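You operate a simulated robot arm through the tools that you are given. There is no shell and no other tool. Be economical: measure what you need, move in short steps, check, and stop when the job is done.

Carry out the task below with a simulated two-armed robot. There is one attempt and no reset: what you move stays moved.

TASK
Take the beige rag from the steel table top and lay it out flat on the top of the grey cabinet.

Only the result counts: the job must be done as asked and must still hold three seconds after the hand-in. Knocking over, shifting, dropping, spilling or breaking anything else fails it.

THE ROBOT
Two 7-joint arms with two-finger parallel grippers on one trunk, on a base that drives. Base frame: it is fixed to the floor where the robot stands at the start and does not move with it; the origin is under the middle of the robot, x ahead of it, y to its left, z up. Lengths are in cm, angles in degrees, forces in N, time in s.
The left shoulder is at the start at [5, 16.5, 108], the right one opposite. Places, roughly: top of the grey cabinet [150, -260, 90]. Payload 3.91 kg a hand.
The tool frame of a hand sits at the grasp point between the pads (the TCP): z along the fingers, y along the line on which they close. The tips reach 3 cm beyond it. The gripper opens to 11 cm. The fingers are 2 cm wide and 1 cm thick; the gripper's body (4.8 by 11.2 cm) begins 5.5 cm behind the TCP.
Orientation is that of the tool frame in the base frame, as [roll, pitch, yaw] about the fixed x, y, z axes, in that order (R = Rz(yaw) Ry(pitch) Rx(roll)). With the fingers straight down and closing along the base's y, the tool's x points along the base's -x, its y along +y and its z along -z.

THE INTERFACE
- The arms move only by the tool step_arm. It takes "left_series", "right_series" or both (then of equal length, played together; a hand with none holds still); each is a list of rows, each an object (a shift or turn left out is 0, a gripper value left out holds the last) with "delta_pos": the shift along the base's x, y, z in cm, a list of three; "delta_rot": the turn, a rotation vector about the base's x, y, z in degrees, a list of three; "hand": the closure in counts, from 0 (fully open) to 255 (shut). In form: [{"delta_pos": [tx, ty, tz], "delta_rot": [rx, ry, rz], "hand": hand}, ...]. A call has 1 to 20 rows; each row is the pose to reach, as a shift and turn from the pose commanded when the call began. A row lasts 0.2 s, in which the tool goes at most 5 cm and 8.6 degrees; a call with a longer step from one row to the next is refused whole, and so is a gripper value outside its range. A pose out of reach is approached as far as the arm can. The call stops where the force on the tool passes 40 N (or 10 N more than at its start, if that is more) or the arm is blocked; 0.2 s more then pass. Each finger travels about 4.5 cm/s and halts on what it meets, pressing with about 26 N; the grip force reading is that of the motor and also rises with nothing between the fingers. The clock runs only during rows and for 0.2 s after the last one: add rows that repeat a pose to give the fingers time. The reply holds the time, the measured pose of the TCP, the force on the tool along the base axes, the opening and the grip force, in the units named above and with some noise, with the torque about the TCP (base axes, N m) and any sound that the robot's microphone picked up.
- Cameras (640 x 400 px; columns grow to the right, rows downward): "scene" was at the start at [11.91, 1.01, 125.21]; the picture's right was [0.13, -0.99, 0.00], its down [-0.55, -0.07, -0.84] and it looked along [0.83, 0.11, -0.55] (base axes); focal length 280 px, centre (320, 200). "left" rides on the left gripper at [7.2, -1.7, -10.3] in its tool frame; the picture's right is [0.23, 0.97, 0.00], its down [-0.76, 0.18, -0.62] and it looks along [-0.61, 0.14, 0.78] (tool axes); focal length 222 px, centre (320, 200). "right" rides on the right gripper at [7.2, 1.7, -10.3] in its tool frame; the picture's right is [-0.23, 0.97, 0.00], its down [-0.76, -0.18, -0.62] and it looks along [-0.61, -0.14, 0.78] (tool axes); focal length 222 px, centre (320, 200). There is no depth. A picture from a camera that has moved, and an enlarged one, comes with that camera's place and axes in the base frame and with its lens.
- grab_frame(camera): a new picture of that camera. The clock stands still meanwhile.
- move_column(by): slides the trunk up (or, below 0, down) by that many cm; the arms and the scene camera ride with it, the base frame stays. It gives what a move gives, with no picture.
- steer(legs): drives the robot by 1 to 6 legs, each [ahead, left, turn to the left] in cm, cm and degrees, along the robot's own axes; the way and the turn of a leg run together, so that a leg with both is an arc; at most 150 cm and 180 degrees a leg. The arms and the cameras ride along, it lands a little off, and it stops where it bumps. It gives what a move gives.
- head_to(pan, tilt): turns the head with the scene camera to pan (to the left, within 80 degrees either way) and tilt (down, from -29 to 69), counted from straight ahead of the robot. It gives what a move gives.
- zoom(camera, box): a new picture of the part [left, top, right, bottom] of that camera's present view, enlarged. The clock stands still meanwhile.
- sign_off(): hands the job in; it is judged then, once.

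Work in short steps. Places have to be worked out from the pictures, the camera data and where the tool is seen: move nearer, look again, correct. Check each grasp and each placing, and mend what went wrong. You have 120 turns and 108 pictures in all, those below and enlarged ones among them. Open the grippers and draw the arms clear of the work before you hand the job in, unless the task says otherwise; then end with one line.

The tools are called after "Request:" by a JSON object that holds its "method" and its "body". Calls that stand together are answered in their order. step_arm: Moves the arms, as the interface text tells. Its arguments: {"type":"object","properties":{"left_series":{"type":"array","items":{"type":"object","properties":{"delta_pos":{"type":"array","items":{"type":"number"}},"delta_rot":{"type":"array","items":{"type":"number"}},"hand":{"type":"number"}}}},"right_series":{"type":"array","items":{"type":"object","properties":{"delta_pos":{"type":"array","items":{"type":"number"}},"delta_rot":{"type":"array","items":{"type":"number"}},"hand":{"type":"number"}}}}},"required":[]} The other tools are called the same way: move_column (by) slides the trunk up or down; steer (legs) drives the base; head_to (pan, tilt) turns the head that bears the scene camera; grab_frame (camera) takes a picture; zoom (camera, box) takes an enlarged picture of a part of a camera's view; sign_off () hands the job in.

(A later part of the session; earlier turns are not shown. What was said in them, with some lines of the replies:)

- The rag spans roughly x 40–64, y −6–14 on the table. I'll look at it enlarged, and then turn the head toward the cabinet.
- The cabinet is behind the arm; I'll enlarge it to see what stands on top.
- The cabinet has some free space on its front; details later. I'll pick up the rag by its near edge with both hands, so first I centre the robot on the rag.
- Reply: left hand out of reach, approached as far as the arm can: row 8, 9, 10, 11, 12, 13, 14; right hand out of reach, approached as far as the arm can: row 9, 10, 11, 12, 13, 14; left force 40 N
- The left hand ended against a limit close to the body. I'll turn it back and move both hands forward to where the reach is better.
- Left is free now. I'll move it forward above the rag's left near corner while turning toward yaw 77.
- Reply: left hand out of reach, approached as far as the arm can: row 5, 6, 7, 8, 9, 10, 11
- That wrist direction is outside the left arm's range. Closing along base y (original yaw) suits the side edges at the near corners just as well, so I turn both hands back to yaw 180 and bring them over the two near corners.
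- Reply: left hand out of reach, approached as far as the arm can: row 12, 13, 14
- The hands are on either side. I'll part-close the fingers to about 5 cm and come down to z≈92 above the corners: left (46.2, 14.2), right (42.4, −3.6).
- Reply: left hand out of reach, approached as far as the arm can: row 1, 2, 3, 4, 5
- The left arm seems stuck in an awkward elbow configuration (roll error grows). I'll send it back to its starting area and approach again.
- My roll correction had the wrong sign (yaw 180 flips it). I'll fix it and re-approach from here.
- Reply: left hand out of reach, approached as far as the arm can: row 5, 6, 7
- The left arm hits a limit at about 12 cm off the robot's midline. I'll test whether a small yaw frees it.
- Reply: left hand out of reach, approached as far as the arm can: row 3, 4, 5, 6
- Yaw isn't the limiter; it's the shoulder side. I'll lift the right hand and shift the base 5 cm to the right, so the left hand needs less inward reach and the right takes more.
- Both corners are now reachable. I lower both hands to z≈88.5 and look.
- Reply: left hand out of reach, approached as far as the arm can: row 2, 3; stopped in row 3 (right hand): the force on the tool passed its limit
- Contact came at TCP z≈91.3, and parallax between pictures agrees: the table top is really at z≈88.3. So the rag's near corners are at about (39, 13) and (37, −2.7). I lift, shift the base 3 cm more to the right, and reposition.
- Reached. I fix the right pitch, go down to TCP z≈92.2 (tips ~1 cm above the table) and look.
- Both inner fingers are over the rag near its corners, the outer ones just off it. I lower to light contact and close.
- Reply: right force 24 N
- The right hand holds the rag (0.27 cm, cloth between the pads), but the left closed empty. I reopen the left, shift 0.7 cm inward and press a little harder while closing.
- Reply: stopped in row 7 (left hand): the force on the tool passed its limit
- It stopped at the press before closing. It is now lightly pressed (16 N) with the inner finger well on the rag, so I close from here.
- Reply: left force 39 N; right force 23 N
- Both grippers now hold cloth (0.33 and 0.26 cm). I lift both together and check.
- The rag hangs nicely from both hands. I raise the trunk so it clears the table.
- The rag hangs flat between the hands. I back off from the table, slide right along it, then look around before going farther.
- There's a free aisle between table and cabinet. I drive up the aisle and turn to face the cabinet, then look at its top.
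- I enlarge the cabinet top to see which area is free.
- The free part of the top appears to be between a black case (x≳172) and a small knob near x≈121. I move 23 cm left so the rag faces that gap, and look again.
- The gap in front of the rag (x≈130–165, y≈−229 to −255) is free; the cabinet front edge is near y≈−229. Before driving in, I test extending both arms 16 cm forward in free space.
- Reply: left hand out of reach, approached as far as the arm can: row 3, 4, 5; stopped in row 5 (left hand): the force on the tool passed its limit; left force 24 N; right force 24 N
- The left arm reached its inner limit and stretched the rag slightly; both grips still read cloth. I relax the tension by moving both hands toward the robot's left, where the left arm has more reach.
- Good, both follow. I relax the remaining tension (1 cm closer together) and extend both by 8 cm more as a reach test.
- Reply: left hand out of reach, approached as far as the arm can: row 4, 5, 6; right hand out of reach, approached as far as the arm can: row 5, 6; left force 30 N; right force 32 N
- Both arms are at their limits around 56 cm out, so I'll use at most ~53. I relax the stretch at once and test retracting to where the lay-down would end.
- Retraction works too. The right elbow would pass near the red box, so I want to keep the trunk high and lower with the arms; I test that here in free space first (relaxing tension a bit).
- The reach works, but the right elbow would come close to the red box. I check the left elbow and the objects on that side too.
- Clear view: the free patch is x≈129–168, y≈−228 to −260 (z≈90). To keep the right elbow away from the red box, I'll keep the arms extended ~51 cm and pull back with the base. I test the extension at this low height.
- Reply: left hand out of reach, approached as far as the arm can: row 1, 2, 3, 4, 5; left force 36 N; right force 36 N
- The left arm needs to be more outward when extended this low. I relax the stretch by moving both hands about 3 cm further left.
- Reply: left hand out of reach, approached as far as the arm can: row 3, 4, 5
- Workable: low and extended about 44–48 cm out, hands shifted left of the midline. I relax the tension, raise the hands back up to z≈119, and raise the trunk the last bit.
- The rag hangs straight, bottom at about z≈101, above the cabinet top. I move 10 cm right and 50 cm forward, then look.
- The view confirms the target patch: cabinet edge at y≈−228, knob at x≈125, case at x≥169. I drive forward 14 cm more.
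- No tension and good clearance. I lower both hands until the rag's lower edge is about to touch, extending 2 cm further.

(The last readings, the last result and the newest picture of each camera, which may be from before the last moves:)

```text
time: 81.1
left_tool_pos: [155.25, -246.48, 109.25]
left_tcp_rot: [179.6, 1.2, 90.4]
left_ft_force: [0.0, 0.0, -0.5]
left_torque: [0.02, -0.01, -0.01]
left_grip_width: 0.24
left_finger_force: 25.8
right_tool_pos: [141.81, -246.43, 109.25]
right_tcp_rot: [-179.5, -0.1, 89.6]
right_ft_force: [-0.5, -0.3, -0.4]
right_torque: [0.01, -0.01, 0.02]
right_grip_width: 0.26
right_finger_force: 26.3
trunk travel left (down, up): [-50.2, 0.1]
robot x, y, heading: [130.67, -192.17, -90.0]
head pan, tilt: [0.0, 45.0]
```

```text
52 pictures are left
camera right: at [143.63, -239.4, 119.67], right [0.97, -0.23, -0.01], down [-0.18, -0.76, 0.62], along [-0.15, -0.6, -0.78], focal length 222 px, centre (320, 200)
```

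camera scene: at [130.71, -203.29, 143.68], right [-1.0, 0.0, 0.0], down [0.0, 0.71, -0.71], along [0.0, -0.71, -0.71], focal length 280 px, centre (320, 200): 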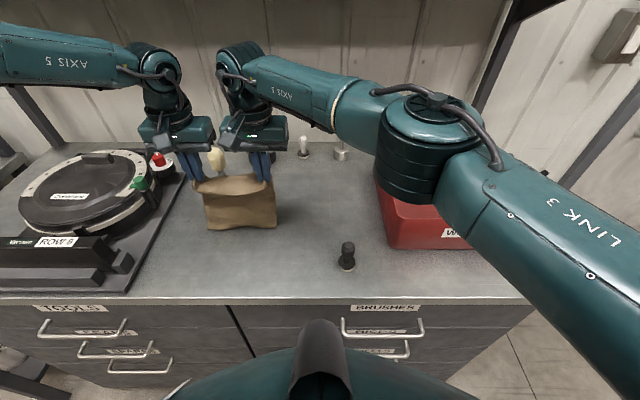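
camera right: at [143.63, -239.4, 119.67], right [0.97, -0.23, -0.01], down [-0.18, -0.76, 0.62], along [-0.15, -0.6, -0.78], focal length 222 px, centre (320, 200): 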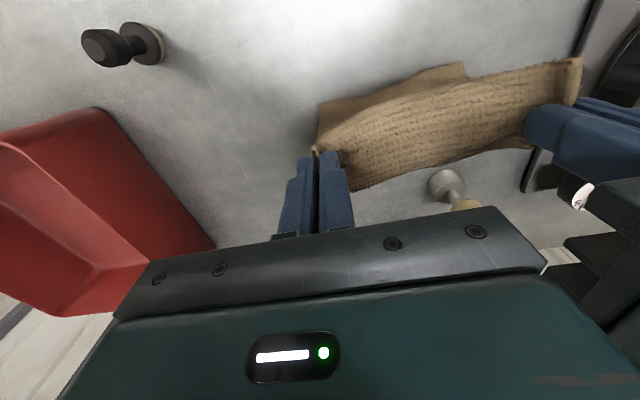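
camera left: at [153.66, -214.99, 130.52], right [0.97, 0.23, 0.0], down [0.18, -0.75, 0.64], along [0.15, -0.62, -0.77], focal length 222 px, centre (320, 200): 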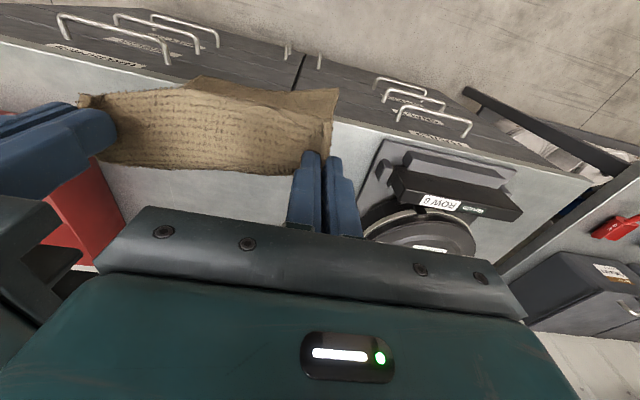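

The lower edge is about at the surface. I start laying: press the edge down 2 cm, then pull back and lower together.

Request:
{"method": "step_arm", "body": {"left_series": [{"delta_pos": [0, 0, -1]}, {"delta_pos": [0, 0, -2]}, {"delta_pos": [0, 1, -3]}, {"delta_pos": [0, 2, -4]}, {"delta_pos": [0, 3, -5]}, {"delta_pos": [0, 4, -6]}, {"delta_pos": [0, 4, -6]}], "right_series": [{"delta_pos": [0, 0, -1]}, {"delta_pos": [0, 0, -2]}, {"delta_pos": [0, 1, -3]}, {"delta_pos": [0, 2, -4]}, {"delta_pos": [0, 3, -5]}, {"delta_pos": [0, 4, -6]}, {"delta_pos": [0, 4, -6]}]}}

Request:
{"method": "grab_frame", "body": {"camera": "scene"}}

Request:
{"method": "grab_frame", "body": {"camera": "right"}}

```text
time: 82.7
left_tool_pos: [155.46, -242.35, 103.27]
left_tcp_rot: [179.7, 1.2, 90.3]
left_ft_force: [0.2, -0.3, -0.3]
left_torque: [-0.03, 0.01, -0.03]
left_grip_width: 0.26
left_finger_force: 25.8
right_tool_pos: [141.74, -242.61, 103.27]
right_tcp_rot: [-179.6, -0.2, 89.6]
right_ft_force: [1.2, 0.0, -1.1]
right_torque: [0.02, -0.04, 0.01]
right_grip_width: 0.26
right_finger_force: 26.9
trunk travel left (down, up): [-50.2, 0.1]
robot x, y, heading: [130.46, -191.88, -89.9]
head pan, tilt: [0.0, 45.0]
```

```text
51 pictures are left
camera scene: at [130.72, -203.32, 143.67], right [-1.0, 0.0, 0.0], down [0.0, 0.71, -0.71], along [0.0, -0.71, -0.71], focal length 280 px, centre (320, 200)
```

scene: 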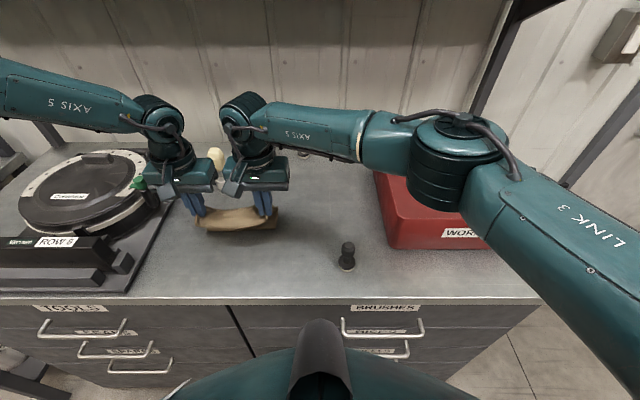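

```text
50 pictures are left
camera right: at [143.6, -235.5, 113.73], right [0.97, -0.23, -0.01], down [-0.18, -0.76, 0.62], along [-0.15, -0.6, -0.78], focal length 222 px, centre (320, 200)
```

right: 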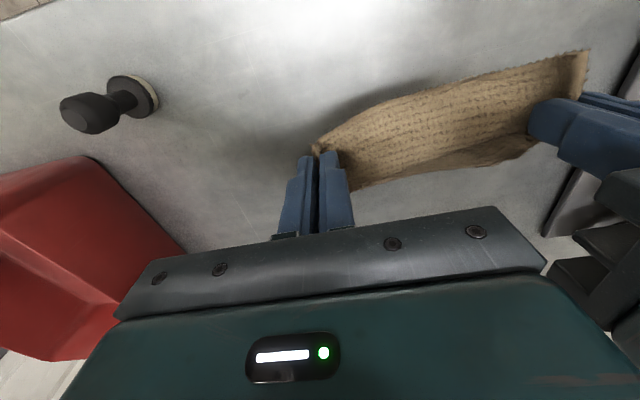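

The rag is starting to lay out away from the hands. I continue pulling back and lowering by 4 cm.

Request:
{"method": "step_arm", "body": {"left_series": [{"delta_pos": [0, 1, -1]}, {"delta_pos": [0, 2, -2]}, {"delta_pos": [0, 3, -3]}, {"delta_pos": [0, 4, -4]}, {"delta_pos": [0, 5, -4.6]}, {"delta_pos": [0, 5, -4.6]}], "right_series": [{"delta_pos": [0, 1, -1]}, {"delta_pos": [0, 2, -2]}, {"delta_pos": [0, 3, -3]}, {"delta_pos": [0, 4, -4]}, {"delta_pos": [0, 5, -4.6]}, {"delta_pos": [0, 5, -4.6]}]}}

Request:
{"method": "grab_frame", "body": {"camera": "scene"}}

Request:
{"method": "grab_frame", "body": {"camera": "left"}}

Request:
{"method": "grab_frame", "body": {"camera": "right"}}

```text
time: 84.1
left_tool_pos: [155.44, -237.26, 98.63]
left_tcp_rot: [179.6, 1.2, 90.3]
left_ft_force: [1.0, 0.6, -0.5]
left_torque: [0.0, 0.0, 0.02]
left_grip_width: 0.27
left_finger_force: 26.3
right_tool_pos: [141.77, -237.6, 98.63]
right_tcp_rot: [-179.5, -0.2, 89.5]
right_ft_force: [-0.5, 0.1, 0.0]
right_torque: [0.0, -0.01, -0.01]
right_grip_width: 0.25
right_finger_force: 26.0
trunk travel left (down, up): [-50.2, 0.1]
robot x, y, heading: [130.45, -192.09, -89.9]
head pan, tilt: [0.0, 45.0]
```

```text
49 pictures are left
camera scene: at [130.72, -203.32, 143.67], right [-1.0, 0.0, 0.0], down [0.0, 0.71, -0.71], along [0.0, -0.71, -0.71], focal length 280 px, centre (320, 200)
```

scene: 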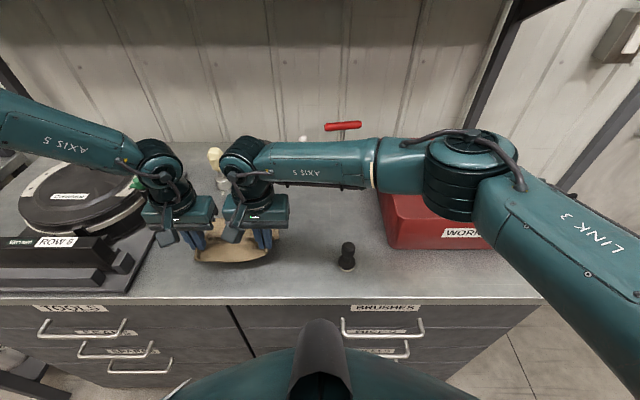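

```text
48 pictures are left
camera left: at [153.63, -229.74, 108.94], right [0.97, 0.23, 0.0], down [0.18, -0.75, 0.64], along [0.15, -0.62, -0.77], focal length 222 px, centre (320, 200)
```

left: 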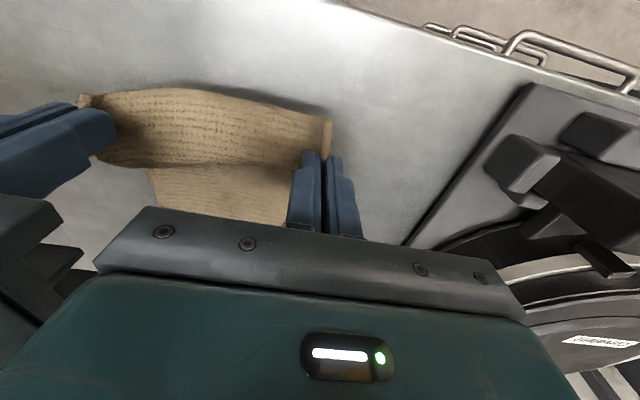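

```text
47 pictures are left
camera right: at [143.59, -230.48, 109.08], right [0.97, -0.23, -0.01], down [-0.18, -0.76, 0.62], along [-0.15, -0.6, -0.78], focal length 222 px, centre (320, 200)
```

right: 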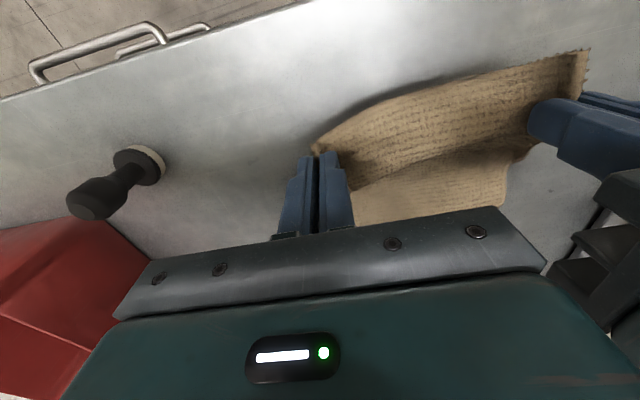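

The far part lies flat behind the hands. To keep the elbow off the red box, I now pull with the base: lower 1.5, back 3, and so on.

Request:
{"method": "step_arm", "body": {"left_series": [{"delta_pos": [0, 0, -0.8]}, {"delta_pos": [0, 0, -1.5]}, {"delta_pos": [0, 0, -1.5]}], "right_series": [{"delta_pos": [0, 0, -0.8]}, {"delta_pos": [0, 0, -1.5]}, {"delta_pos": [0, 0, -1.5]}]}}

Request:
{"method": "steer", "body": {"legs": [[-3.5, 0, 0]]}}

Request:
{"method": "grab_frame", "body": {"camera": "scene"}}

Request:
{"method": "grab_frame", "body": {"camera": "right"}}

```text
time: 84.9
left_tool_pos: [155.47, -237.35, 97.27]
left_tcp_rot: [179.6, 1.3, 90.2]
left_ft_force: [-0.7, 0.6, -0.3]
left_torque: [-0.01, 0.04, 0.01]
left_grip_width: 0.25
left_finger_force: 25.7
right_tool_pos: [141.75, -237.53, 97.25]
right_tcp_rot: [-179.6, -0.2, 89.5]
right_ft_force: [0.6, -0.5, 0.8]
right_torque: [0.01, 0.0, 0.02]
right_grip_width: 0.27
right_finger_force: 26.2
trunk travel left (down, up): [-50.2, 0.1]
robot x, y, heading: [130.62, -192.24, -90.1]
head pan, tilt: [0.0, 45.0]
```

```text
time: 85.8
left_tool_pos: [155.33, -233.81, 97.39]
left_tcp_rot: [179.6, 1.2, 90.2]
left_ft_force: [-0.1, -0.9, 0.2]
left_torque: [-0.04, 0.03, -0.02]
left_grip_width: 0.27
left_finger_force: 25.5
right_tool_pos: [141.64, -234.01, 97.2]
right_tcp_rot: [-179.6, -0.2, 89.6]
right_ft_force: [0.5, -0.2, -0.6]
right_torque: [-0.03, 0.0, 0.01]
right_grip_width: 0.26
right_finger_force: 26.0
trunk travel left (down, up): [-50.2, 0.1]
robot x, y, heading: [130.31, -188.29, -89.9]
head pan, tilt: [0.0, 45.0]
```

```text
46 pictures are left
camera scene: at [130.72, -199.74, 143.69], right [-1.0, 0.0, 0.0], down [0.0, 0.71, -0.71], along [0.0, -0.71, -0.71], focal length 280 px, centre (320, 200)
```

scene: 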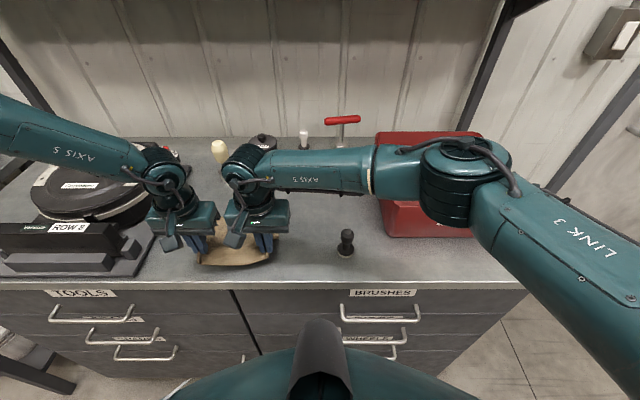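

```text
45 pictures are left
camera right: at [143.62, -227.0, 107.7], right [0.97, -0.23, -0.01], down [-0.18, -0.76, 0.62], along [-0.15, -0.6, -0.78], focal length 222 px, centre (320, 200)
```

right: 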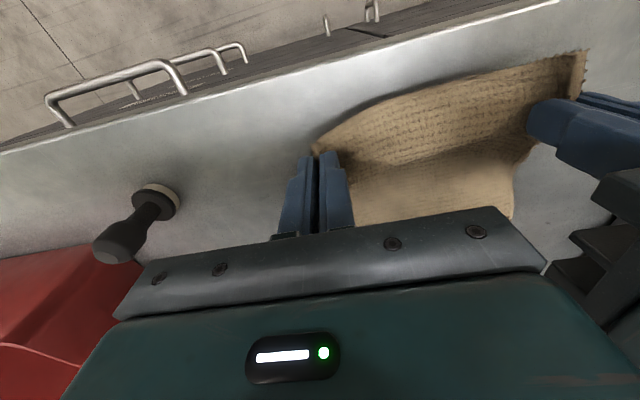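

Laying well. Next: lower 2 cm, back 2.5 cm with the base.

Request:
{"method": "step_arm", "body": {"left_series": [{"delta_pos": [0, 0, -1]}, {"delta_pos": [0, 0, -2]}, {"delta_pos": [0, 0, -2]}], "right_series": [{"delta_pos": [0, 0, -1]}, {"delta_pos": [0, 0, -2]}, {"delta_pos": [0, 0, -2]}]}}

Request:
{"method": "steer", "body": {"legs": [[-2.5, 0, 0]]}}

Request:
{"method": "grab_frame", "body": {"camera": "left"}}

Request:
{"method": "grab_frame", "body": {"camera": "right"}}

```text
time: 86.6
left_tool_pos: [155.9, -233.53, 95.7]
left_tcp_rot: [179.7, 1.2, 90.3]
left_ft_force: [-2.4, -0.9, 0.6]
left_torque: [-0.04, 0.12, 0.03]
left_grip_width: 0.26
left_finger_force: 26.4
left hand out of reach, approached as far as the arm can: row 2, 3
right_tool_pos: [141.85, -234.26, 95.26]
right_tcp_rot: [-179.7, -0.3, 89.7]
right_ft_force: [3.5, -0.4, -0.6]
right_torque: [0.01, -0.08, 0.06]
right_grip_width: 0.22
right_finger_force: 25.8
trunk travel left (down, up): [-50.2, 0.1]
robot x, y, heading: [130.73, -188.89, -90.0]
head pan, tilt: [0.0, 45.0]
```

```text
time: 87.4
left_tool_pos: [155.79, -231.02, 95.86]
left_tcp_rot: [179.6, 1.3, 90.3]
left_ft_force: [-3.2, 0.0, -0.2]
left_torque: [-0.03, 0.07, 0.02]
left_grip_width: 0.25
left_finger_force: 26.3
right_tool_pos: [141.87, -231.68, 95.34]
right_tcp_rot: [-179.6, -0.1, 89.7]
right_ft_force: [3.8, 0.0, 0.2]
right_torque: [0.0, -0.09, 0.07]
right_grip_width: 0.23
right_finger_force: 26.1
trunk travel left (down, up): [-50.2, 0.1]
robot x, y, heading: [130.63, -185.91, -90.3]
head pan, tilt: [0.0, 45.0]
```

```text
44 pictures are left
camera left: at [154.1, -223.44, 106.04], right [0.97, 0.23, 0.0], down [0.18, -0.75, 0.64], along [0.15, -0.62, -0.77], focal length 222 px, centre (320, 200)
```

left: 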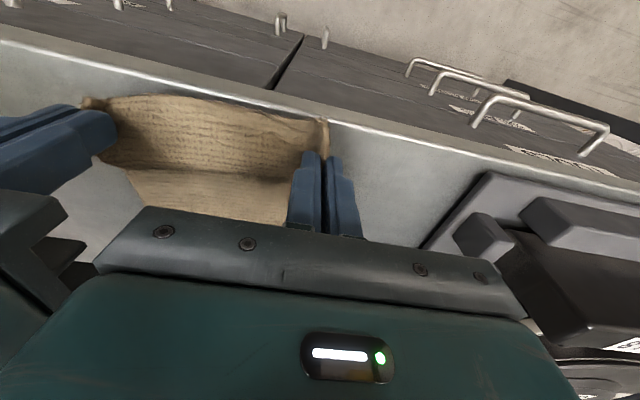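

```text
43 pictures are left
camera right: at [143.62, -224.57, 105.68], right [0.97, -0.23, -0.01], down [-0.18, -0.76, 0.62], along [-0.15, -0.6, -0.78], focal length 222 px, centre (320, 200)
```

right: 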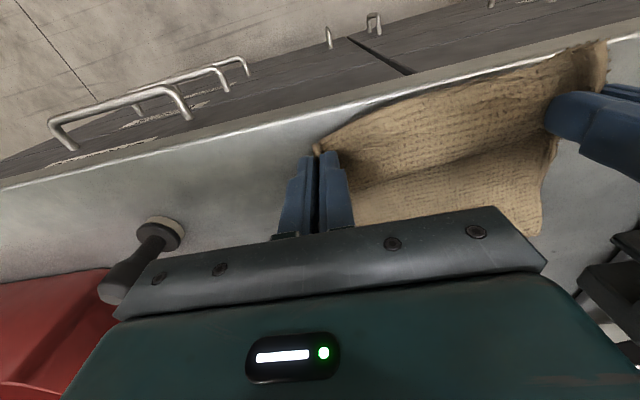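

The near edge is close to the cabinet's front edge. The left arm is at its limit, so I lower with the trunk for the last part.

Request:
{"method": "move_column", "body": {"by": -2.2}}

Request:
{"method": "grab_frame", "body": {"camera": "scene"}}

Request:
{"method": "grab_frame", "body": {"camera": "right"}}

Request:
{"method": "grab_frame", "body": {"camera": "left"}}

```text
time: 88.1
left_tool_pos: [155.75, -230.96, 93.68]
left_tcp_rot: [179.6, 1.3, 90.3]
left_ft_force: [-2.5, -0.5, 1.4]
left_torque: [0.02, 0.1, -0.02]
left_grip_width: 0.27
left_finger_force: 25.9
right_tool_pos: [141.84, -231.78, 93.25]
right_tcp_rot: [-179.8, -0.1, 89.6]
right_ft_force: [2.1, -0.3, 18.3]
right_torque: [-0.02, -0.12, 0.05]
right_grip_width: 0.25
right_finger_force: 25.9
trunk travel left (down, up): [-48.0, 2.3]
robot x, y, heading: [130.91, -186.1, -90.2]
head pan, tilt: [0.0, 45.0]
```

```text
42 pictures are left
camera scene: at [130.7, -197.28, 141.51], right [-1.0, 0.0, 0.0], down [0.0, 0.71, -0.71], along [0.0, -0.71, -0.71], focal length 280 px, centre (320, 200)
```

scene: 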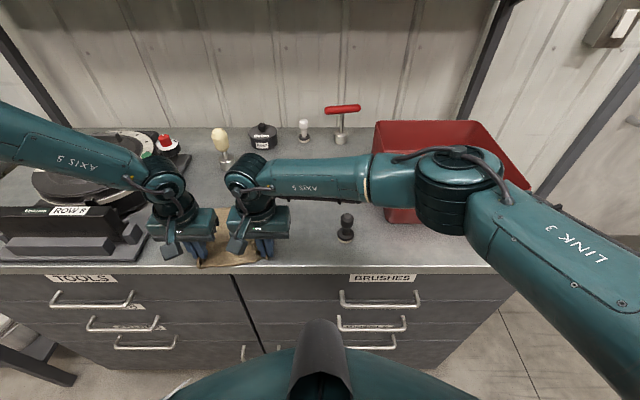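

```text
41 pictures are left
camera right: at [143.66, -224.63, 103.69], right [0.97, -0.23, 0.0], down [-0.18, -0.76, 0.62], along [-0.15, -0.61, -0.78], focal length 222 px, centre (320, 200)
```

right: 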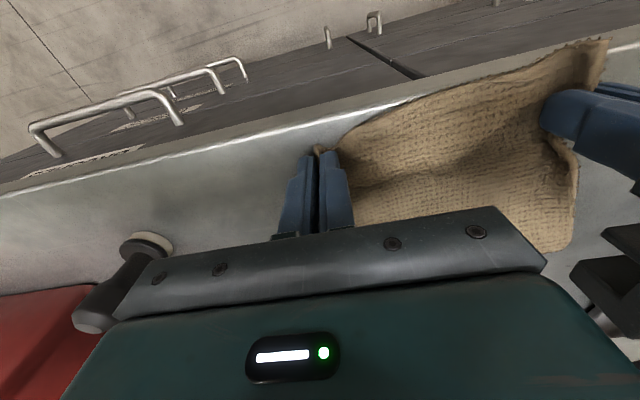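

```text
40 pictures are left
camera left: at [154.06, -223.45, 103.89], right [0.97, 0.23, 0.0], down [0.18, -0.75, 0.64], along [0.15, -0.62, -0.77], focal length 222 px, centre (320, 200)
```

left: 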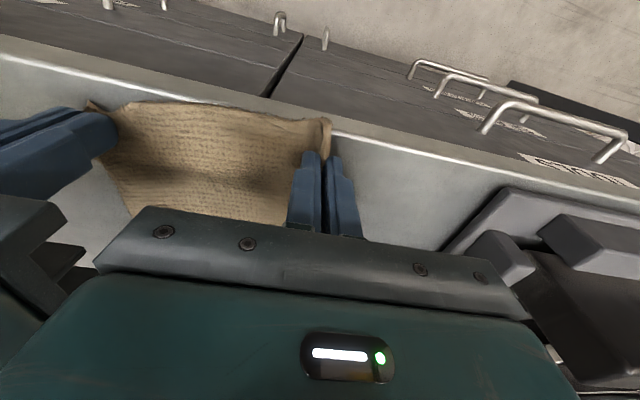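

The tips have just touched (surface z≈90.2) and the rag is nearly flat. I ease the press slightly, open both grippers a little to release the pinches, then lift straight up.

Request:
{"method": "step_arm", "body": {"left_series": [{"delta_pos": [0, 0, 0]}, {"delta_pos": [0, 0, 0], "hand": 190}, {"delta_pos": [0, 0, 0]}, {"delta_pos": [0, 0, 0]}, {"delta_pos": [0, 0, 0.5]}, {"delta_pos": [0, 0, 1.5]}, {"delta_pos": [0, 0, 3]}, {"delta_pos": [0, 0, 5]}, {"delta_pos": [0, 0, 8]}, {"delta_pos": [0, 0, 8]}], "right_series": [{"delta_pos": [0, 0, 0.2]}, {"delta_pos": [0, 0, 0.2], "hand": 190}, {"delta_pos": [0, 0, 0.2]}, {"delta_pos": [0, 0, 0.2]}, {"delta_pos": [0, 0, 0.7]}, {"delta_pos": [0, 0, 1.7]}, {"delta_pos": [0, 0, 3]}, {"delta_pos": [0, 0, 5]}, {"delta_pos": [0, 0, 8]}, {"delta_pos": [0, 0, 8]}]}}

Request:
{"method": "grab_frame", "body": {"camera": "right"}}

Request:
{"method": "grab_frame", "body": {"camera": "left"}}

Request:
{"method": "grab_frame", "body": {"camera": "scene"}}

```text
time: 90.3
left_tool_pos: [155.8, -231.11, 101.45]
left_tcp_rot: [179.6, 1.3, 90.3]
left_ft_force: [-0.4, -0.9, 0.5]
left_torque: [0.0, -0.03, 0.0]
left_grip_width: 2.79
left_finger_force: 0.0
right_tool_pos: [141.84, -231.83, 100.95]
right_tcp_rot: [-179.6, -0.2, 89.6]
right_ft_force: [0.1, 0.0, 0.4]
right_torque: [-0.01, -0.01, 0.0]
right_grip_width: 2.8
right_finger_force: 0.1
trunk travel left (down, up): [-48.0, 2.3]
robot x, y, heading: [130.43, -186.34, -90.1]
head pan, tilt: [0.0, 45.0]
```

```text
39 pictures are left
camera right: at [143.74, -224.74, 111.35], right [0.97, -0.23, -0.01], down [-0.18, -0.76, 0.62], along [-0.15, -0.6, -0.78], focal length 222 px, centre (320, 200)
```

right: 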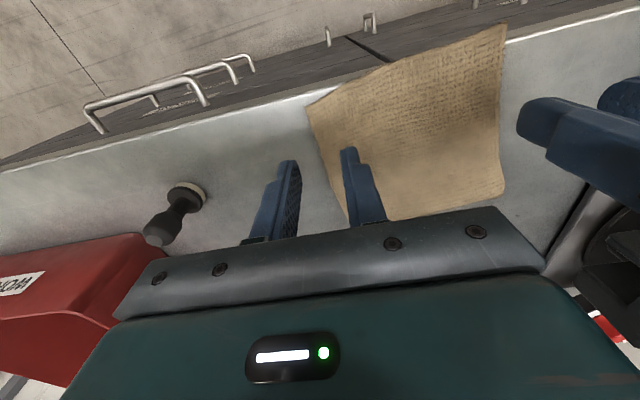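

```text
38 pictures are left
camera left: at [154.05, -223.54, 111.74], right [0.97, 0.23, 0.0], down [0.18, -0.75, 0.64], along [0.15, -0.62, -0.77], focal length 222 px, centre (320, 200)
```

left: 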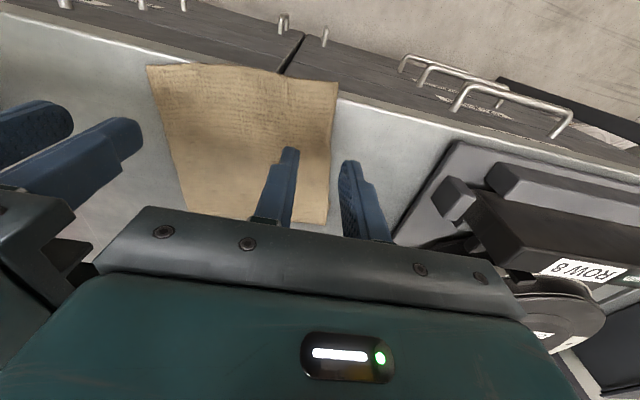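

```text
37 pictures are left
camera scene: at [130.74, -197.43, 141.47], right [-1.0, 0.0, 0.0], down [0.0, 0.71, -0.71], along [0.0, -0.71, -0.71], focal length 280 px, centre (320, 200)
```

scene: 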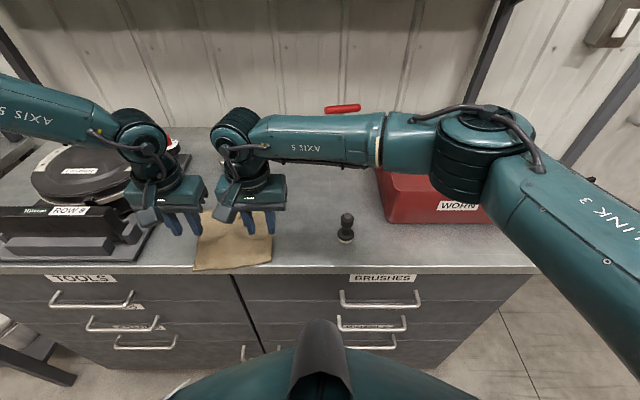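

Released and flat. I lift the hands further, back the robot off, and inspect the near edge.

Request:
{"method": "step_arm", "body": {"left_series": [{"delta_pos": [0, 0, 4]}, {"delta_pos": [0, 0, 8]}, {"delta_pos": [0, 0, 12]}, {"delta_pos": [0, 0, 15]}, {"delta_pos": [0, 0, 15]}], "right_series": [{"delta_pos": [0, 0, 4]}, {"delta_pos": [0, 0, 8]}, {"delta_pos": [0, 0, 12]}, {"delta_pos": [0, 0, 15]}, {"delta_pos": [0, 0, 15]}]}}

Request:
{"method": "steer", "body": {"legs": [[-25, 0, 0]]}}

Request:
{"method": "grab_frame", "body": {"camera": "scene"}}

Request:
{"method": "zoom", "body": {"camera": "scene", "box": [160, 120, 320, 220]}}

```text
time: 91.5
left_tool_pos: [155.88, -231.17, 116.66]
left_tcp_rot: [179.7, 1.3, 90.3]
left_ft_force: [0.4, 0.4, -0.3]
left_torque: [0.02, -0.04, 0.01]
left_grip_width: 2.8
left_finger_force: 0.1
right_tool_pos: [142.05, -231.76, 116.01]
right_tcp_rot: [-179.6, -0.3, 89.6]
right_ft_force: [0.1, -0.4, -0.1]
right_torque: [-0.03, 0.0, -0.01]
right_grip_width: 2.82
right_finger_force: 0.1
trunk travel left (down, up): [-48.0, 2.3]
robot x, y, heading: [130.69, -186.52, -90.2]
head pan, tilt: [0.0, 45.0]
```

```text
time: 93.3
left_tool_pos: [155.88, -206.14, 116.61]
left_tcp_rot: [179.6, 1.3, 90.3]
left_ft_force: [-0.3, 0.6, -1.3]
left_torque: [0.0, -0.04, 0.01]
left_grip_width: 2.86
left_finger_force: 0.0
right_tool_pos: [141.95, -206.73, 116.0]
right_tcp_rot: [-179.5, -0.1, 89.5]
right_ft_force: [1.3, 0.9, -0.6]
right_torque: [-0.01, -0.01, 0.0]
right_grip_width: 2.79
right_finger_force: 0.1
trunk travel left (down, up): [-48.0, 2.3]
robot x, y, heading: [130.49, -161.35, -90.1]
head pan, tilt: [0.0, 45.0]
```

```text
36 pictures are left
camera scene: at [130.77, -172.46, 141.48], right [-1.0, 0.0, 0.0], down [0.0, 0.71, -0.71], along [0.0, -0.71, -0.71], focal length 280 px, centre (320, 200)
```

scene: 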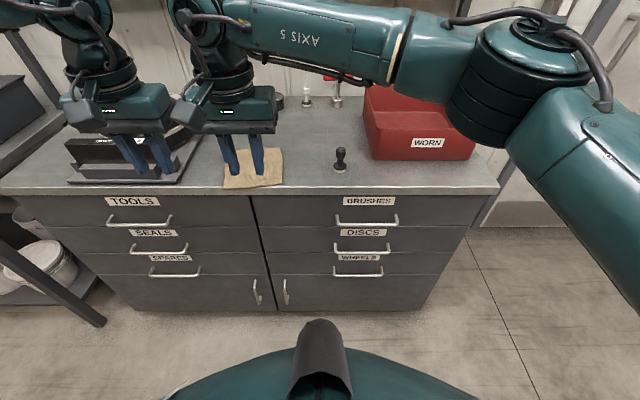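

```text
4.00 times, centred on (240, 170) of scene
camera zoom: at [130.77, -172.46, 141.48], right [-1.0, 0.0, 0.0], down [0.0, 0.71, -0.71], along [0.0, -0.71, -0.71], focal length 1118 px, centre (640, 320)
```

zoom: 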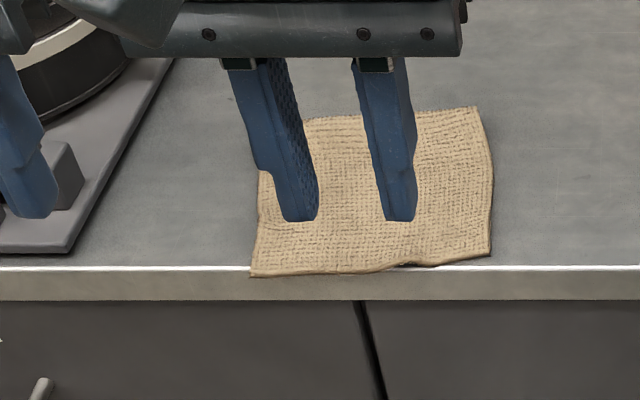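

The rag lies very flat, but its near edge sticks out ~0.5 cm past the cabinet front. I'll nudge it ~2 cm inward by pressing near its far side with the left hand. First I tuck the right arm away and test the left reach low in free space.

Request:
{"method": "step_arm", "body": {"right_series": [{"delta_pos": [-3, 2, 2]}, {"delta_pos": [-7, 4, 4]}, {"delta_pos": [-11, 6, 4]}, {"delta_pos": [-15, 8, 4]}, {"delta_pos": [-19, 9, 4]}, {"delta_pos": [-22, 9, 4]}, {"delta_pos": [-22, 9, 4]}, {"delta_pos": [-22, 9, 4]}], "left_series": [{"delta_pos": [0, 0, -3], "hand": 120}, {"delta_pos": [0, 0, -7]}, {"delta_pos": [0, 0, -11]}, {"delta_pos": [0, 0, -15]}, {"delta_pos": [0, 0, -19]}, {"delta_pos": [0, 0, -22]}, {"delta_pos": [0, -2, -22]}, {"delta_pos": [0, -4, -22]}]}}

Request:
{"method": "grab_frame", "body": {"camera": "scene"}}

```text
time: 95.1
left_tool_pos: [156.49, -209.55, 95.56]
left_tcp_rot: [179.6, 1.2, 90.2]
left_ft_force: [0.4, 0.0, -0.1]
left_torque: [-0.02, 0.04, 0.02]
left_grip_width: 5.82
left_finger_force: 0.1
left hand out of reach, approached as far as the arm can: row 7, 8
right_tool_pos: [119.9, -197.96, 119.96]
right_tcp_rot: [-179.5, -0.2, 89.5]
right_ft_force: [0.8, 0.5, 0.1]
right_torque: [0.01, 0.01, 0.02]
right_grip_width: 2.81
right_finger_force: 0.2
trunk travel left (down, up): [-48.0, 2.3]
robot x, y, heading: [130.75, -161.31, -90.4]
head pan, tilt: [0.0, 45.0]
```

```text
34 pictures are left
camera scene: at [130.75, -172.52, 141.47], right [-1.0, 0.0, 0.0], down [0.0, 0.71, -0.71], along [0.0, -0.71, -0.71], focal length 280 px, centre (320, 200)
```

scene: 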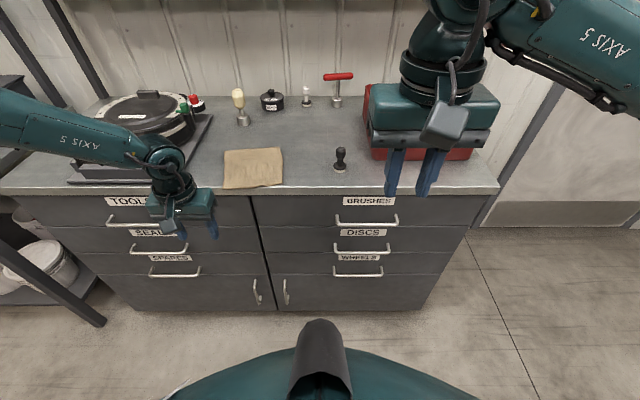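

The left arm reaches well enough. I raise it a little, lower the trunk 4 cm, and drive in so the left hand is above the far part of the rag.

Request:
{"method": "step_arm", "body": {"left_series": [{"delta_pos": [0, 0, 3]}, {"delta_pos": [0, 0, 7]}, {"delta_pos": [0, 0, 9]}]}}

Request:
{"method": "move_column", "body": {"by": -4}}

Request:
{"method": "steer", "body": {"legs": [[0, -6.5, 0], [31.5, 0, 0]]}}

Request:
{"method": "grab_frame", "body": {"camera": "scene"}}

Request:
{"method": "grab_frame", "body": {"camera": "left"}}

```text
time: 95.9
left_tool_pos: [156.57, -209.34, 104.66]
left_tcp_rot: [179.6, 1.3, 90.2]
left_ft_force: [0.0, 0.3, 0.0]
left_torque: [0.03, 0.01, 0.0]
left_grip_width: 5.81
left_finger_force: 0.1
right_tool_pos: [119.87, -197.84, 119.92]
right_tcp_rot: [-179.6, -0.1, 89.6]
right_ft_force: [0.0, 0.3, -0.2]
right_torque: [0.03, 0.01, 0.0]
right_grip_width: 2.8
right_finger_force: 0.1
trunk travel left (down, up): [-48.0, 2.3]
robot x, y, heading: [130.82, -161.33, -90.2]
head pan, tilt: [0.0, 45.0]
```

```text
time: 96.7
left_tool_pos: [156.66, -209.31, 100.68]
left_tcp_rot: [179.6, 1.3, 90.2]
left_ft_force: [-0.6, -0.6, 0.9]
left_torque: [0.02, 0.01, -0.02]
left_grip_width: 5.82
left_finger_force: 0.0
right_tool_pos: [119.92, -197.75, 115.92]
right_tcp_rot: [-179.6, 0.0, 89.6]
right_ft_force: [0.0, 0.1, 0.5]
right_torque: [-0.02, -0.01, 0.0]
right_grip_width: 2.83
right_finger_force: 0.0
trunk travel left (down, up): [-44.0, 6.3]
robot x, y, heading: [130.3, -161.23, -89.9]
head pan, tilt: [0.0, 45.0]
```

```text
time: 99.4
left_tool_pos: [149.89, -240.91, 100.61]
left_tcp_rot: [179.6, 1.2, 90.0]
left_ft_force: [-0.1, -0.1, -0.7]
left_torque: [-0.01, 0.0, 0.01]
left_grip_width: 5.82
left_finger_force: 0.0
right_tool_pos: [113.17, -229.25, 116.07]
right_tcp_rot: [-179.6, -0.1, 89.4]
right_ft_force: [-0.3, -0.1, 0.5]
right_torque: [0.03, 0.0, -0.01]
right_grip_width: 2.79
right_finger_force: 0.0
trunk travel left (down, up): [-44.0, 6.3]
robot x, y, heading: [124.18, -192.71, -90.6]
head pan, tilt: [0.0, 45.0]
```

```text
33 pictures are left
camera scene: at [124.06, -203.96, 137.47], right [-1.0, 0.01, 0.0], down [0.0, 0.71, -0.71], along [0.0, -0.71, -0.71], focal length 280 px, centre (320, 200)
```

scene: 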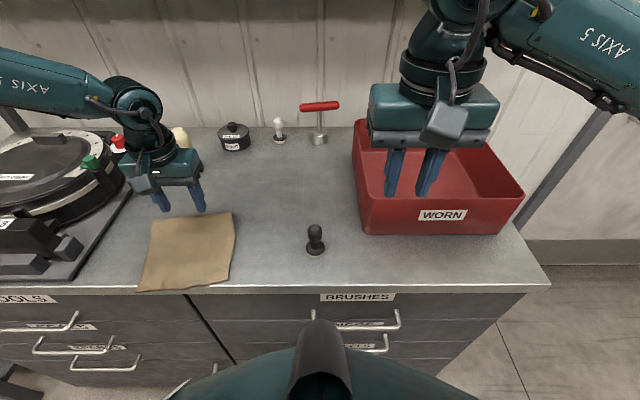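

```text
32 pictures are left
camera left: at [148.08, -233.35, 110.85], right [0.97, 0.23, 0.0], down [0.17, -0.75, 0.64], along [0.15, -0.62, -0.77], focal length 222 px, centre (320, 200)
```

left: 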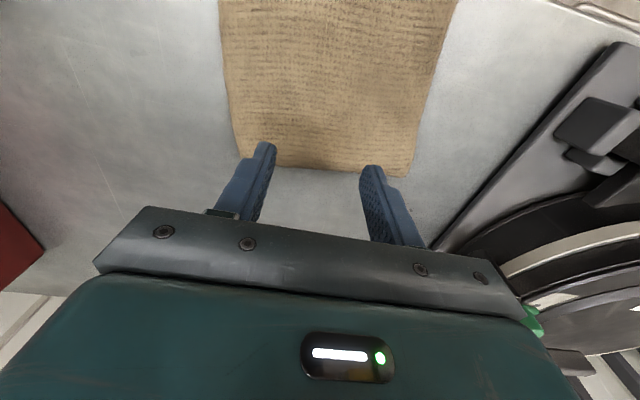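

The far edge is at y≈−245 and the fingers are ~4 cm inside it. I lower the left hand to light contact.

Request:
{"method": "step_arm", "body": {"left_series": [{"delta_pos": [0, 0, -3]}, {"delta_pos": [0, 0, -6]}, {"delta_pos": [0, 0, -7]}, {"delta_pos": [0, 0, -7.3]}, {"delta_pos": [0, 0, -7.5]}, {"delta_pos": [0, 0, -7.5]}]}}

```text
time: 100.8
left_tool_pos: [149.78, -240.93, 93.36]
left_tcp_rot: [179.6, 1.7, 90.0]
left_ft_force: [3.9, 0.0, 22.3]
left_torque: [-0.16, -0.29, 0.11]
left_grip_width: 5.8
left_finger_force: 0.1
right_tool_pos: [113.2, -229.02, 116.13]
right_tcp_rot: [-179.6, -0.1, 89.4]
right_ft_force: [0.4, 0.7, -0.3]
right_torque: [-0.03, 0.0, 0.02]
right_grip_width: 2.83
right_finger_force: 0.0
trunk travel left (down, up): [-44.0, 6.3]
robot x, y, heading: [123.78, -192.54, -90.7]
head pan, tilt: [0.0, 45.0]
```

Pressing with 22 N. I drag 2.2 cm away from the front edge by driving forward a little.

Request:
{"method": "steer", "body": {"legs": [[2.2, 0, 0]]}}

Request:
{"method": "grab_frame", "body": {"camera": "scene"}}

Request:
{"method": "grab_frame", "body": {"camera": "left"}}

```text
time: 101.6
left_tool_pos: [149.72, -243.12, 93.37]
left_tcp_rot: [179.7, 1.6, 90.1]
left_ft_force: [-0.8, -4.2, 25.7]
left_torque: [-0.3, -0.14, -0.04]
left_grip_width: 5.78
left_finger_force: 0.1
right_tool_pos: [112.97, -231.25, 116.02]
right_tcp_rot: [-179.6, -0.1, 89.3]
right_ft_force: [0.0, 0.1, -0.2]
right_torque: [0.01, -0.01, -0.01]
right_grip_width: 2.8
right_finger_force: 0.0
trunk travel left (down, up): [-44.0, 6.3]
robot x, y, heading: [124.23, -194.74, -90.4]
head pan, tilt: [0.0, 45.0]
```

```text
31 pictures are left
camera scene: at [123.89, -205.99, 137.5], right [-1.0, 0.01, 0.0], down [0.01, 0.71, -0.71], along [0.0, -0.71, -0.71], focal length 280 px, centre (320, 200)
```

scene: 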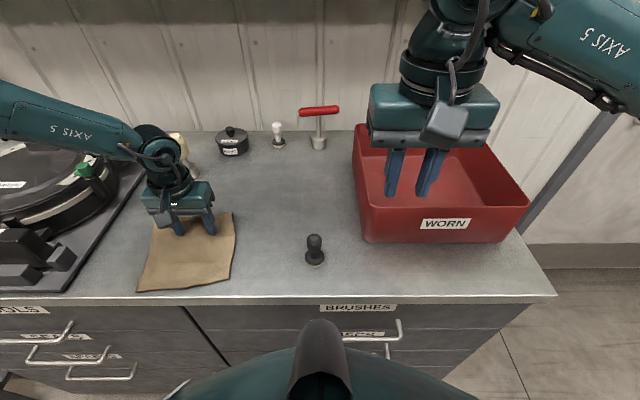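

```text
30 pictures are left
camera left: at [147.91, -235.54, 103.56], right [0.97, 0.23, 0.0], down [0.17, -0.74, 0.65], along [0.15, -0.63, -0.76], focal length 222 px, centre (320, 200)
```

left: 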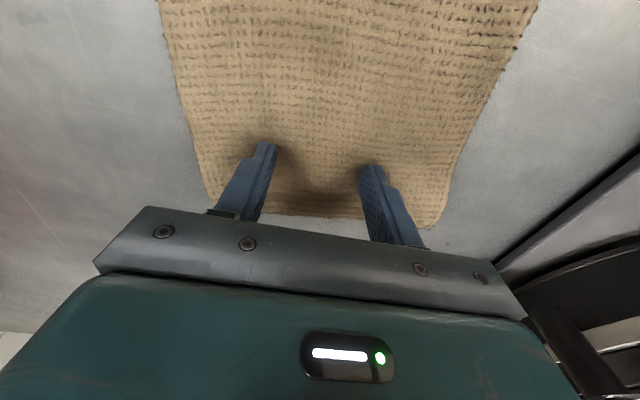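

The rag followed flat; its near edge is now inside the cabinet's front edge. I lift the left hand straight up, then back off and inspect.

Request:
{"method": "step_arm", "body": {"left_series": [{"delta_pos": [0, 0, 1]}, {"delta_pos": [0, 0, 3]}, {"delta_pos": [0, 0, 7]}, {"delta_pos": [0, 0, 11]}, {"delta_pos": [0, 0, 15]}, {"delta_pos": [0, 0, 19]}, {"delta_pos": [0, 0, 19]}]}}

Request:
{"method": "steer", "body": {"legs": [[-45, 0, 0]]}}

Request:
{"method": "step_arm", "body": {"left_series": [{"delta_pos": [0, 0, 0], "hand": 0}, {"delta_pos": [0, 0, 0]}, {"delta_pos": [0, 0, 0]}, {"delta_pos": [0, 0, 0]}, {"delta_pos": [0, 0, 0]}], "right_series": [{"delta_pos": [0, 0, 0], "hand": 0}, {"delta_pos": [0, 0, 0]}, {"delta_pos": [0, 0, 0]}, {"delta_pos": [0, 0, 0]}, {"delta_pos": [0, 0, 0]}]}}

Request:
{"method": "grab_frame", "body": {"camera": "scene"}}

Request:
{"method": "zoom", "body": {"camera": "scene", "box": [180, 90, 340, 190]}}

```text
time: 103.2
left_tool_pos: [149.75, -243.48, 112.31]
left_tcp_rot: [179.7, 1.4, 90.0]
left_ft_force: [-0.6, 0.5, 0.2]
left_torque: [0.02, -0.03, 0.01]
left_grip_width: 5.81
left_finger_force: 0.0
right_tool_pos: [113.2, -231.4, 116.01]
right_tcp_rot: [-179.6, -0.2, 89.2]
right_ft_force: [-0.2, 0.4, 0.4]
right_torque: [-0.01, -0.01, 0.02]
right_grip_width: 2.84
right_finger_force: 0.0
trunk travel left (down, up): [-44.0, 6.3]
robot x, y, heading: [123.71, -194.95, -90.2]
head pan, tilt: [0.0, 45.0]
```

```text
time: 105.9
left_tool_pos: [150.0, -198.64, 112.25]
left_tcp_rot: [179.8, 1.7, 89.8]
left_ft_force: [-0.8, 0.6, 0.0]
left_torque: [0.03, 0.03, -0.02]
left_grip_width: 5.82
left_finger_force: 0.0
right_tool_pos: [113.33, -186.56, 116.03]
right_tcp_rot: [-179.7, -0.2, 89.1]
right_ft_force: [-0.1, -0.9, 0.9]
right_torque: [-0.04, -0.03, -0.02]
right_grip_width: 2.83
right_finger_force: 0.1
trunk travel left (down, up): [-44.0, 6.3]
robot x, y, heading: [124.77, -150.08, -90.4]
head pan, tilt: [0.0, 45.0]
```

```text
time: 107.1
left_tool_pos: [149.96, -198.65, 112.29]
left_tcp_rot: [179.7, 1.6, 89.8]
left_ft_force: [-0.2, 0.5, -0.3]
left_torque: [0.0, 0.02, 0.02]
left_grip_width: 11.02
left_finger_force: 0.1
right_tool_pos: [113.35, -186.49, 115.99]
right_tcp_rot: [-179.7, -0.1, 89.2]
right_ft_force: [-0.7, 0.0, 0.4]
right_torque: [0.0, 0.02, 0.02]
right_grip_width: 11.01
right_finger_force: 0.0
trunk travel left (down, up): [-44.0, 6.3]
robot x, y, heading: [123.91, -150.07, -90.6]
head pan, tilt: [0.0, 45.0]
```

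```text
29 pictures are left
camera scene: at [124.35, -161.33, 137.47], right [-1.0, 0.01, 0.0], down [0.01, 0.71, -0.71], along [-0.01, -0.71, -0.71], focal length 280 px, centre (320, 200)
```

scene: 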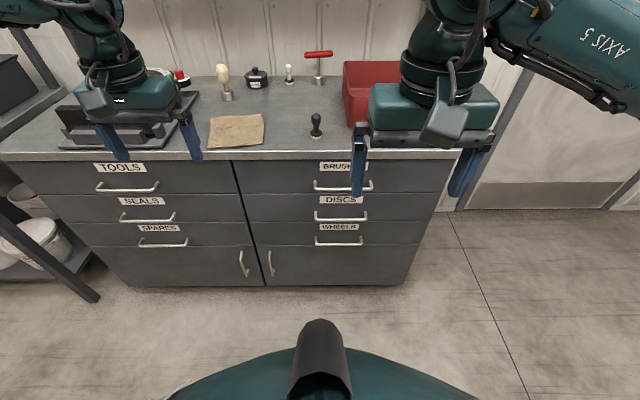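

```text
4.00 times, centred on (260, 140) of scene
camera zoom: at [124.35, -161.33, 137.47], right [-1.0, 0.01, 0.0], down [0.01, 0.71, -0.71], along [-0.01, -0.71, -0.71], focal length 1118 px, centre (560, 440)
```

zoom: 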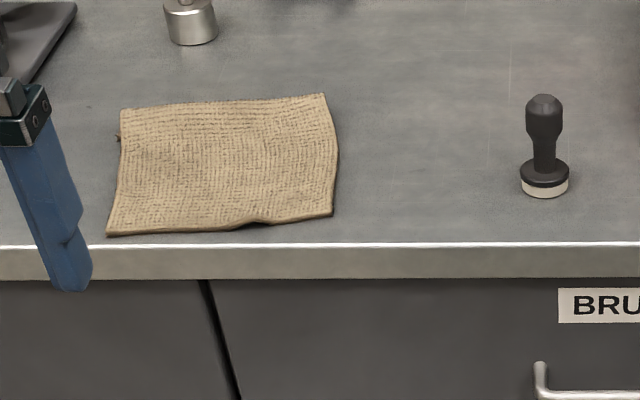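

The rag lies flat and entirely on the cabinet top, clear of the other objects. Both grippers are open and well away from it, so I hand in.

Request:
{"method": "sign_off", "body": {}}

```text
The job is handed in.
```

The beige rag is laid out flat on top of the grey cabinet, fully inside its front edge. I saw nothing else knocked or shifted, and both arms are clear with the grippers open.
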